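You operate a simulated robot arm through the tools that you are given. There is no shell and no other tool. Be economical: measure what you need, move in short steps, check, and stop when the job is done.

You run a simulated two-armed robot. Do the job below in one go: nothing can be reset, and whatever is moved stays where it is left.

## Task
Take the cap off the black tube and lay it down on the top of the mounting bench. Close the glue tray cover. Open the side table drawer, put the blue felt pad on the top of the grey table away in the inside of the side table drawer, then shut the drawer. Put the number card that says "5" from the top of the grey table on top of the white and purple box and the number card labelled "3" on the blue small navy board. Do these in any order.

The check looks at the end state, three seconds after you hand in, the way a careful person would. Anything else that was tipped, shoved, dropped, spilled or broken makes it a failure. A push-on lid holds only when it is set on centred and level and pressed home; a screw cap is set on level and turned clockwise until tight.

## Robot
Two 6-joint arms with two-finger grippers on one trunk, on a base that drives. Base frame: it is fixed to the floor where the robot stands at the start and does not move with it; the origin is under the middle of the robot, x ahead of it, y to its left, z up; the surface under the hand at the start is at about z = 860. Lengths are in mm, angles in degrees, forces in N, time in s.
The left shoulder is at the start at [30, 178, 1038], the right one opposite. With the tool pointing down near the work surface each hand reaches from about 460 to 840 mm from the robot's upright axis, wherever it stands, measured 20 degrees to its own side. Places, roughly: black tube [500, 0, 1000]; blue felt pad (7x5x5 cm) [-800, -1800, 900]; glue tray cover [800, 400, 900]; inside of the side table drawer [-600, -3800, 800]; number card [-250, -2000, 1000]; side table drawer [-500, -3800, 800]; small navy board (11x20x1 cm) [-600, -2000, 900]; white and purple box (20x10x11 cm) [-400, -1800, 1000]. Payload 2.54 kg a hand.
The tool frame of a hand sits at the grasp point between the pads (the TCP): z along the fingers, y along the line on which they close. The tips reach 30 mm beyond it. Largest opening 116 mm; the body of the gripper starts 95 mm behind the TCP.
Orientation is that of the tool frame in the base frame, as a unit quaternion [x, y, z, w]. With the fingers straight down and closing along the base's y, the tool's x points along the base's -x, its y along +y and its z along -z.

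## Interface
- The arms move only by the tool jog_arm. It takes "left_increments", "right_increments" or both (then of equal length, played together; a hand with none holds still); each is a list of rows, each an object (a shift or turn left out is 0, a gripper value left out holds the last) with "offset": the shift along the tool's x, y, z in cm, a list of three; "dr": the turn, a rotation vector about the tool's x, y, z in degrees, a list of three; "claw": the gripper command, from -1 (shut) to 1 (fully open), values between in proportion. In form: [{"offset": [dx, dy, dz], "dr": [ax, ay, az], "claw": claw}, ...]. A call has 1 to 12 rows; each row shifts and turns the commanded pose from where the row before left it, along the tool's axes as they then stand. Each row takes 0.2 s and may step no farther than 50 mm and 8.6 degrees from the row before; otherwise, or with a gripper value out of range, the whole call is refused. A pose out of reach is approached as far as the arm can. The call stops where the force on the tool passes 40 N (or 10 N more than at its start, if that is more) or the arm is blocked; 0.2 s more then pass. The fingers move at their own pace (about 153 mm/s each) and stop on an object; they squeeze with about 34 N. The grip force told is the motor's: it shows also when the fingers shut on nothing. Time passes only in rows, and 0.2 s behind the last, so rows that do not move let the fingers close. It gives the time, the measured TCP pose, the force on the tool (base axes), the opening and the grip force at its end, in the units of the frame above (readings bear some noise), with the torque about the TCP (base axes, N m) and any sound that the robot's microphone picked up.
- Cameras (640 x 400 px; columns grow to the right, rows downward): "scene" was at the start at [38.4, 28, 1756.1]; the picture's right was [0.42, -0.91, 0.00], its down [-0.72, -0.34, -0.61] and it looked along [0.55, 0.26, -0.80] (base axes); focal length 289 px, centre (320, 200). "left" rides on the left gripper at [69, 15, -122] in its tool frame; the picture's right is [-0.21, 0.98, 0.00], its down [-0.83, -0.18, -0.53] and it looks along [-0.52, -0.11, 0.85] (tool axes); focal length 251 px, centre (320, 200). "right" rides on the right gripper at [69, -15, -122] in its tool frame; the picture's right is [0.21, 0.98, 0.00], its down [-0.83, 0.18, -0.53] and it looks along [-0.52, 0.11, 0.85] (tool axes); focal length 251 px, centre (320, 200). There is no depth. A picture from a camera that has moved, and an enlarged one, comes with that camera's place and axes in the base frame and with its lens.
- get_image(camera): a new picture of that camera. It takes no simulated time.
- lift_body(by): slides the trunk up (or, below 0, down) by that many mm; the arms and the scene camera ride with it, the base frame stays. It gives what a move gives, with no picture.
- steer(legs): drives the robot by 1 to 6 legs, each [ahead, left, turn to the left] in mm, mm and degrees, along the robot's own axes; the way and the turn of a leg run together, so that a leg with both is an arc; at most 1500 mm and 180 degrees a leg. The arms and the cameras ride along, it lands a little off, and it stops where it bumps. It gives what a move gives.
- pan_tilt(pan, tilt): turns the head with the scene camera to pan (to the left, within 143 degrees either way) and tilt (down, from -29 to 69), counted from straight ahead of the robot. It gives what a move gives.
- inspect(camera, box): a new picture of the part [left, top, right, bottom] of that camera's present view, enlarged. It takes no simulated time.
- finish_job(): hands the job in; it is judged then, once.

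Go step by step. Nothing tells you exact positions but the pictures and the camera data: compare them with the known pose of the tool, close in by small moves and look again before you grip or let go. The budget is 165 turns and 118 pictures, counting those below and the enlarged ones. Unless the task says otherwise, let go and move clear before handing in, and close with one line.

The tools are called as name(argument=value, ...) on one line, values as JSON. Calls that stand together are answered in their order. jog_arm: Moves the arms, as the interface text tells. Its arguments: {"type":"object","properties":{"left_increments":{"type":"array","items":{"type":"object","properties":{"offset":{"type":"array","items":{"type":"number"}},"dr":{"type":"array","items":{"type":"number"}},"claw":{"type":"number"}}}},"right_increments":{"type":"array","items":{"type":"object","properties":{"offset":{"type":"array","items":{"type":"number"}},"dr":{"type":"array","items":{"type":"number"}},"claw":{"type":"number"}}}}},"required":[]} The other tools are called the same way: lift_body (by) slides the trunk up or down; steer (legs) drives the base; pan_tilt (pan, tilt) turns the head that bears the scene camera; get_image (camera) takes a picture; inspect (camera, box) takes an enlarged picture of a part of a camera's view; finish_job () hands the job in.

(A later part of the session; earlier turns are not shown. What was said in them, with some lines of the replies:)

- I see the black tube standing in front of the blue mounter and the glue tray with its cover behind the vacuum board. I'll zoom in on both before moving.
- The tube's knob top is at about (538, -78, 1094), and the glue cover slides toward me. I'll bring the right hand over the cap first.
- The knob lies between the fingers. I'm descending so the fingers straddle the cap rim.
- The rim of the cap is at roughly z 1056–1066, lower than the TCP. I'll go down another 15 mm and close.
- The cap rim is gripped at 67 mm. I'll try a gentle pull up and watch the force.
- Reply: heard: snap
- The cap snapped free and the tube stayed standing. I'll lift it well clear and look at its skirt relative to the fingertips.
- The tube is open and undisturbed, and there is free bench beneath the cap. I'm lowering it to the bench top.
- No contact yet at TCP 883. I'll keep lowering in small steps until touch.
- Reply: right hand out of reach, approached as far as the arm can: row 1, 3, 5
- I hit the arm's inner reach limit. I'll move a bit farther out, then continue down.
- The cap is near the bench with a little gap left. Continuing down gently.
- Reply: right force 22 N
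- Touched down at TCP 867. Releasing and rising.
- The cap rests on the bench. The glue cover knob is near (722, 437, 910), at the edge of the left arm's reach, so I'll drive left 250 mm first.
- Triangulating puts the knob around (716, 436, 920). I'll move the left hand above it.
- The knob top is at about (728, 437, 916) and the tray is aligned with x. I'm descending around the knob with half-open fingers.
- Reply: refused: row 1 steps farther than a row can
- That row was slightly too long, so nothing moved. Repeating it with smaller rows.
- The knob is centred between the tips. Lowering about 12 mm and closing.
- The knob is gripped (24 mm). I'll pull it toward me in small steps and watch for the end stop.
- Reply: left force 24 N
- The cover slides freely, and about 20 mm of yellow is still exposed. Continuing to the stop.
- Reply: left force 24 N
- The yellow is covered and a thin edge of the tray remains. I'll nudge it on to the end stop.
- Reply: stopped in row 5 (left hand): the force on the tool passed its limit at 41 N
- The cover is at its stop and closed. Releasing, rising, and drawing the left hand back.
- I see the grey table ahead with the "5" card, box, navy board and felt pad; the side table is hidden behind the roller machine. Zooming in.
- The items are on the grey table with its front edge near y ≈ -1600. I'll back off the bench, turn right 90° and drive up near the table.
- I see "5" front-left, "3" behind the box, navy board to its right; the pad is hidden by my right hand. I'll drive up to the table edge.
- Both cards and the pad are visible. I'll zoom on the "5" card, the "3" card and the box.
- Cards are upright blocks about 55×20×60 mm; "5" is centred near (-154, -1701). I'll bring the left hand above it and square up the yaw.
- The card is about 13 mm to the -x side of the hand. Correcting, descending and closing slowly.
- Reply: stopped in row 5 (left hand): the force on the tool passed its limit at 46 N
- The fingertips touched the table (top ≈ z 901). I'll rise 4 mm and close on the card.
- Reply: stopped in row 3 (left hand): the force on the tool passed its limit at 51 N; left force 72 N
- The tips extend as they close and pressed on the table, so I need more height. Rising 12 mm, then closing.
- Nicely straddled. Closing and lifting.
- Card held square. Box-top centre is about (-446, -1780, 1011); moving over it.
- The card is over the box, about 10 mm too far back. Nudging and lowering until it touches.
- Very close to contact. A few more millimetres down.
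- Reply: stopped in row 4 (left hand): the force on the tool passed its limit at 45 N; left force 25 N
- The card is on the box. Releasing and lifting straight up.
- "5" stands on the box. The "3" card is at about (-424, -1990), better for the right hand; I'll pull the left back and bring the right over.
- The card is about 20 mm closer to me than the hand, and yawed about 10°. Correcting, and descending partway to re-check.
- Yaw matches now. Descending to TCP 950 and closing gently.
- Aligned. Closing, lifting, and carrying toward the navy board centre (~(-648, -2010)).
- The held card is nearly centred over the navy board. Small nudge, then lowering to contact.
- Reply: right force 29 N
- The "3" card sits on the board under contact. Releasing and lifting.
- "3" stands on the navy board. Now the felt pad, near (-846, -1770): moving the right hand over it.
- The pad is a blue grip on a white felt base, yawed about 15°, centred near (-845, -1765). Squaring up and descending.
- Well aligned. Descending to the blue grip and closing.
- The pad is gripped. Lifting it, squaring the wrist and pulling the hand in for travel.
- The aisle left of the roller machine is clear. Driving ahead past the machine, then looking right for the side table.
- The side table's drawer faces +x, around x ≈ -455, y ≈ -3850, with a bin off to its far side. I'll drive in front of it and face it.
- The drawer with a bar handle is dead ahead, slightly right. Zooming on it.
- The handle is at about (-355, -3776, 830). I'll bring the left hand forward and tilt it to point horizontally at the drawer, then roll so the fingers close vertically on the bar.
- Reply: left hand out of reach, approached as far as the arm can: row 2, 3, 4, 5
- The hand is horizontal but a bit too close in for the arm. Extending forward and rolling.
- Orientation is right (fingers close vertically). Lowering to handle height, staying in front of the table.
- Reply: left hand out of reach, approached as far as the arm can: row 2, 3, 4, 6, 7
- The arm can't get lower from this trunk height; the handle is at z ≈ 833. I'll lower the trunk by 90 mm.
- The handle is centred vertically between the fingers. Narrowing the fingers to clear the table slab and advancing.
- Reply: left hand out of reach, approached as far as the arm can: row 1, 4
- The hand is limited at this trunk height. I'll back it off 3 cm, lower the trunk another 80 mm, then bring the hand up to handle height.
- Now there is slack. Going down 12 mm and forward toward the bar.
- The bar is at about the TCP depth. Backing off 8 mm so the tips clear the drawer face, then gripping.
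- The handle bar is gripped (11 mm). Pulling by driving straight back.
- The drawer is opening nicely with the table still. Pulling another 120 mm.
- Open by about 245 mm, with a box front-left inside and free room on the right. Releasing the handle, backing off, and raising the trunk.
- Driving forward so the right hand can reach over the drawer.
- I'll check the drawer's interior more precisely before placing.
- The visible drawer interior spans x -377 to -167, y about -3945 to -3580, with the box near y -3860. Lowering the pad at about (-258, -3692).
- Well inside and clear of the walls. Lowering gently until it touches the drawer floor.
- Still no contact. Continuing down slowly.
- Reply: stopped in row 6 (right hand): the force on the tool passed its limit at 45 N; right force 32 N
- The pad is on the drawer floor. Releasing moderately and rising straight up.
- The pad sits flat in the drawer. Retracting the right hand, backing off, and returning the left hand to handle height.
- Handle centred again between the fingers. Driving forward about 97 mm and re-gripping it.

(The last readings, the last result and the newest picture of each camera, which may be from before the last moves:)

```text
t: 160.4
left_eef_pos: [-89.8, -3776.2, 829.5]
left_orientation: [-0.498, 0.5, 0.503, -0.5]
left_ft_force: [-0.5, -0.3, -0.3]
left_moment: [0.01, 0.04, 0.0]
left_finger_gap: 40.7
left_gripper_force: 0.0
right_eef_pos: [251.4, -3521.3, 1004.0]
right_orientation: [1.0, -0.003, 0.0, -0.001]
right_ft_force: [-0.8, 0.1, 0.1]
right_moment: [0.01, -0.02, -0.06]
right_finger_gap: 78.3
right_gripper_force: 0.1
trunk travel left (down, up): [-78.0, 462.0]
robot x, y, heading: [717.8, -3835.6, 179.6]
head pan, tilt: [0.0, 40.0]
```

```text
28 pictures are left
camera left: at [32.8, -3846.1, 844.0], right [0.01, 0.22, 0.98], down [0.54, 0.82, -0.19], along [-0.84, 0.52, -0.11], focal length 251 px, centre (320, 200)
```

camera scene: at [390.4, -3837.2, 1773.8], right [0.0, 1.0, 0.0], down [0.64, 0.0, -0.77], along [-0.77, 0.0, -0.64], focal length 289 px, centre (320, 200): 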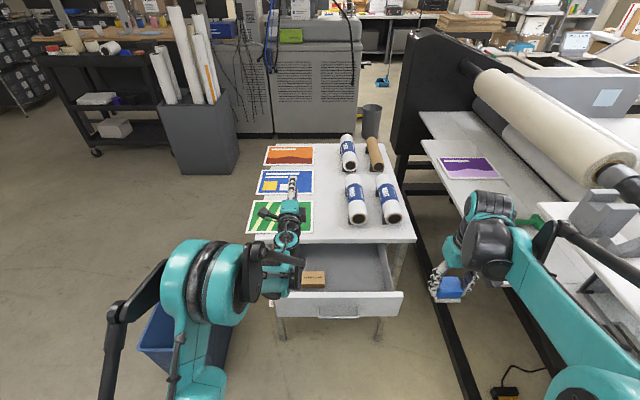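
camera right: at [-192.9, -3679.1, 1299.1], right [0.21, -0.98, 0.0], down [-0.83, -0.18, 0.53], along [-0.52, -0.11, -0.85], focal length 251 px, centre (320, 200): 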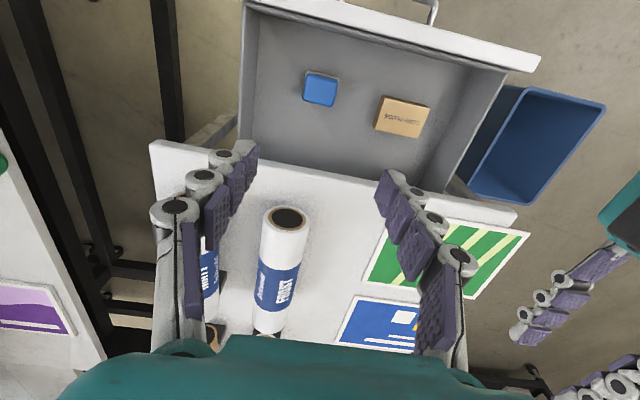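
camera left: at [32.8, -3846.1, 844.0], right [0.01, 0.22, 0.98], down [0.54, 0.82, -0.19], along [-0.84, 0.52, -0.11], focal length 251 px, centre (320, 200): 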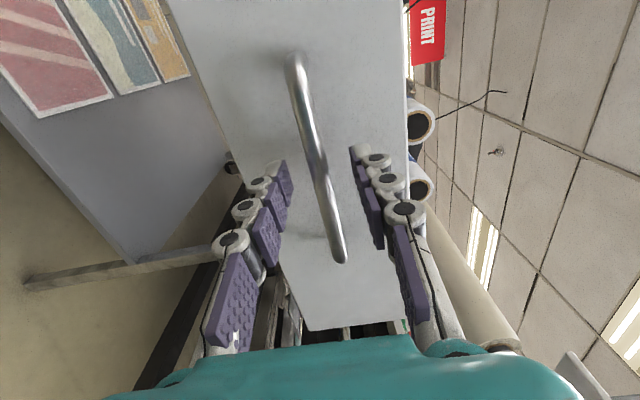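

Same pose as before. Gripping and pushing the drawer in by driving forward.

jog_arm(left_increments=[{"claw": -0.6}, {"claw": -1}, {}, {}])

steer(legs=[[215, 0, 0]])

get_image(camera="scene")

```text
t: 161.4
left_eef_pos: [-89.0, -3776.5, 829.9]
left_orientation: [-0.497, 0.499, 0.503, -0.501]
left_ft_force: [0.1, 0.4, -8.3]
left_moment: [0.02, -0.2, -0.03]
left_finger_gap: 11.1
left_gripper_force: 37.9
right_eef_pos: [250.8, -3521.4, 1003.7]
right_orientation: [1.0, -0.003, 0.001, -0.001]
right_ft_force: [0.5, 0.0, -0.4]
right_moment: [-0.02, 0.03, -0.02]
right_finger_gap: 78.1
right_gripper_force: 0.1
trunk travel left (down, up): [-78.0, 462.0]
robot x, y, heading: [716.1, -3833.4, 179.8]
head pan, tilt: [0.0, 40.0]
```

```text
t: 163.1
left_eef_pos: [-306.9, -3776.4, 829.8]
left_orientation: [0.498, -0.499, -0.502, 0.502]
left_ft_force: [-0.3, -2.5, -8.1]
left_moment: [-0.03, -0.15, 0.2]
left_finger_gap: 10.8
left_gripper_force: 38.1
right_eef_pos: [33.5, -3521.2, 1004.8]
right_orientation: [1.0, -0.001, 0.0, -0.002]
right_ft_force: [0.8, 0.3, -0.7]
right_moment: [0.03, 0.04, 0.01]
right_finger_gap: 78.2
right_gripper_force: 0.2
trunk travel left (down, up): [-78.0, 462.0]
robot x, y, heading: [499.5, -3835.9, 179.6]
head pan, tilt: [0.0, 40.0]
```

```text
27 pictures are left
camera scene: at [443.0, -3837.5, 1601.7], right [0.0, 1.0, 0.0], down [0.64, 0.0, -0.77], along [-0.77, 0.0, -0.64], focal length 289 px, centre (320, 200)
```

scene: 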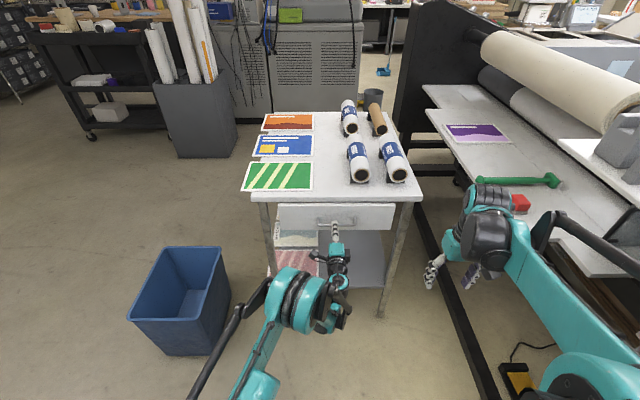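

About 28 mm remain. I'll finish with the force-limited arm in small steps.

jog_arm(left_increments=[{"offset": [0, 0, 0.8]}, {"offset": [0, 0, 0.8]}, {"offset": [0, 0, 0.6]}, {"offset": [0, 0, 0.3]}, {"offset": [0, 0, 0.3]}, {"offset": [0, 0, 0.3]}, {}])

inspect(camera="scene", box=[240, 170, 440, 295])

get_image(camera="left")

```text
t: 164.4
left_eef_pos: [-333.0, -3777.2, 830.4]
left_orientation: [-0.498, 0.498, 0.503, -0.501]
left_ft_force: [5.8, -0.4, -4.7]
left_moment: [-0.04, -0.06, -0.12]
left_finger_gap: 10.8
left_gripper_force: 38.2
right_eef_pos: [34.7, -3520.6, 1005.2]
right_orientation: [1.0, -0.002, 0.0, 0.0]
right_ft_force: [0.0, -0.9, 0.9]
right_moment: [-0.01, -0.01, -0.01]
right_finger_gap: 78.2
right_gripper_force: 0.1
trunk travel left (down, up): [-78.0, 462.0]
robot x, y, heading: [501.0, -3835.4, 179.9]
head pan, tilt: [0.0, 40.0]
stopped in row 6 (left hand): the force on the tool passed its limit at 44 N (the readings are from after the stop); the commanded pose is now the measured one
```

```text
3.20 times, centred on (340, 232) of scene
camera zoom: at [444.9, -3837.3, 1602.0], right [0.0, 1.0, 0.0], down [0.64, 0.0, -0.77], along [-0.77, 0.0, -0.64], focal length 924 px, centre (256, 96)
```

zoom: 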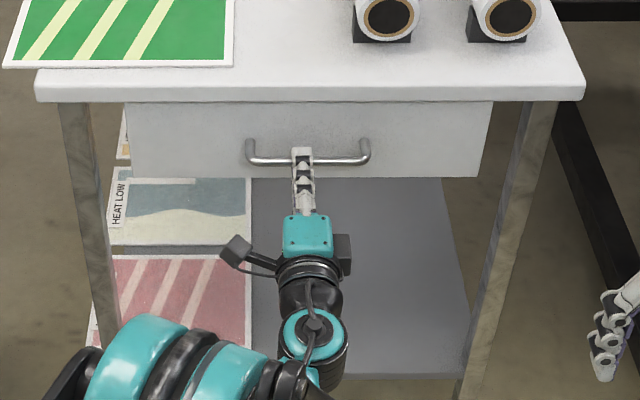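

```text
25 pictures are left
camera left: at [-209.6, -3846.1, 844.1], right [0.01, 0.21, 0.98], down [0.53, 0.82, -0.18], along [-0.85, 0.52, -0.11], focal length 251 px, centre (320, 200)
```

left: 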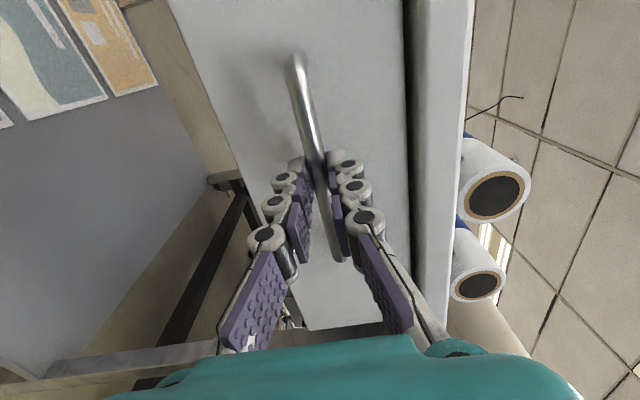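

The drawer hit its stop and looks as it did when closed. Releasing and backing away, then checking.

jog_arm(left_increments=[{"claw": -0.6}, {"claw": -0.3}, {}, {}])

steer(legs=[[-250, 0, 0]])

inspect(camera="scene", box=[220, 80, 440, 240])

```text
t: 165.4
left_eef_pos: [-333.8, -3777.1, 829.6]
left_orientation: [-0.498, 0.498, 0.502, -0.501]
left_ft_force: [0.1, 0.9, -0.4]
left_moment: [0.02, 0.03, -0.02]
left_finger_gap: 40.9
left_gripper_force: 0.1
right_eef_pos: [34.2, -3520.5, 1004.2]
right_orientation: [1.0, -0.002, 0.001, -0.001]
right_ft_force: [-0.4, 1.2, 0.5]
right_moment: [0.0, 0.0, 0.0]
right_finger_gap: 78.4
right_gripper_force: 0.0
trunk travel left (down, up): [-78.0, 462.0]
robot x, y, heading: [501.2, -3839.3, 179.8]
head pan, tilt: [0.0, 40.0]
```

```text
t: 167.2
left_eef_pos: [-79.7, -3776.2, 830.0]
left_orientation: [-0.497, 0.499, 0.504, -0.5]
left_ft_force: [0.8, -0.5, 0.8]
left_moment: [-0.02, 0.0, 0.01]
left_finger_gap: 40.8
left_gripper_force: 0.0
right_eef_pos: [289.0, -3520.7, 1005.1]
right_orientation: [1.0, -0.002, 0.0, -0.001]
right_ft_force: [-0.3, -0.1, 0.3]
right_moment: [-0.01, 0.0, 0.01]
right_finger_gap: 77.9
right_gripper_force: 0.0
trunk travel left (down, up): [-78.0, 462.0]
robot x, y, heading: [752.9, -3830.9, 179.7]
head pan, tilt: [0.0, 40.0]
```

```text
2.50 times, centred on (330, 160) of scene
camera zoom: at [699.9, -3838.3, 1601.9], right [0.0, 1.0, 0.0], down [0.64, 0.0, -0.77], along [-0.77, 0.0, -0.64], focal length 722 px, centre (295, 300)
```

zoom: 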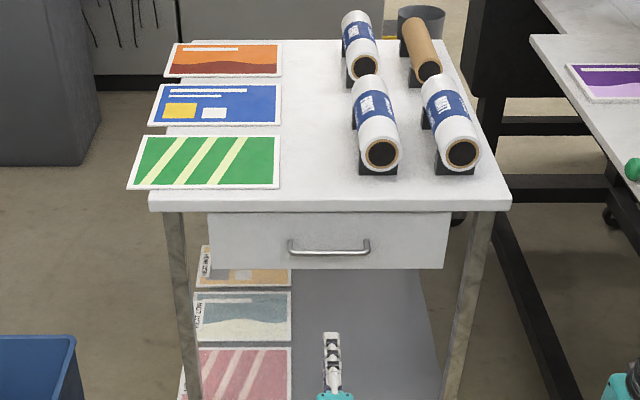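

The drawer is shut with everything on the side table undisturbed. The cap is on the bench, the glue cover is closed, and both cards are placed, with both hands clear. Handing in.

finish_job()

```text
The job is handed in.
```

I did every step and handed the job in; no result has come back yet. The tube cap is on the bench and the glue cover is closed. The felt pad is in the shut drawer, card "5" stands on the white and purple box, and card "3" is on the navy board.
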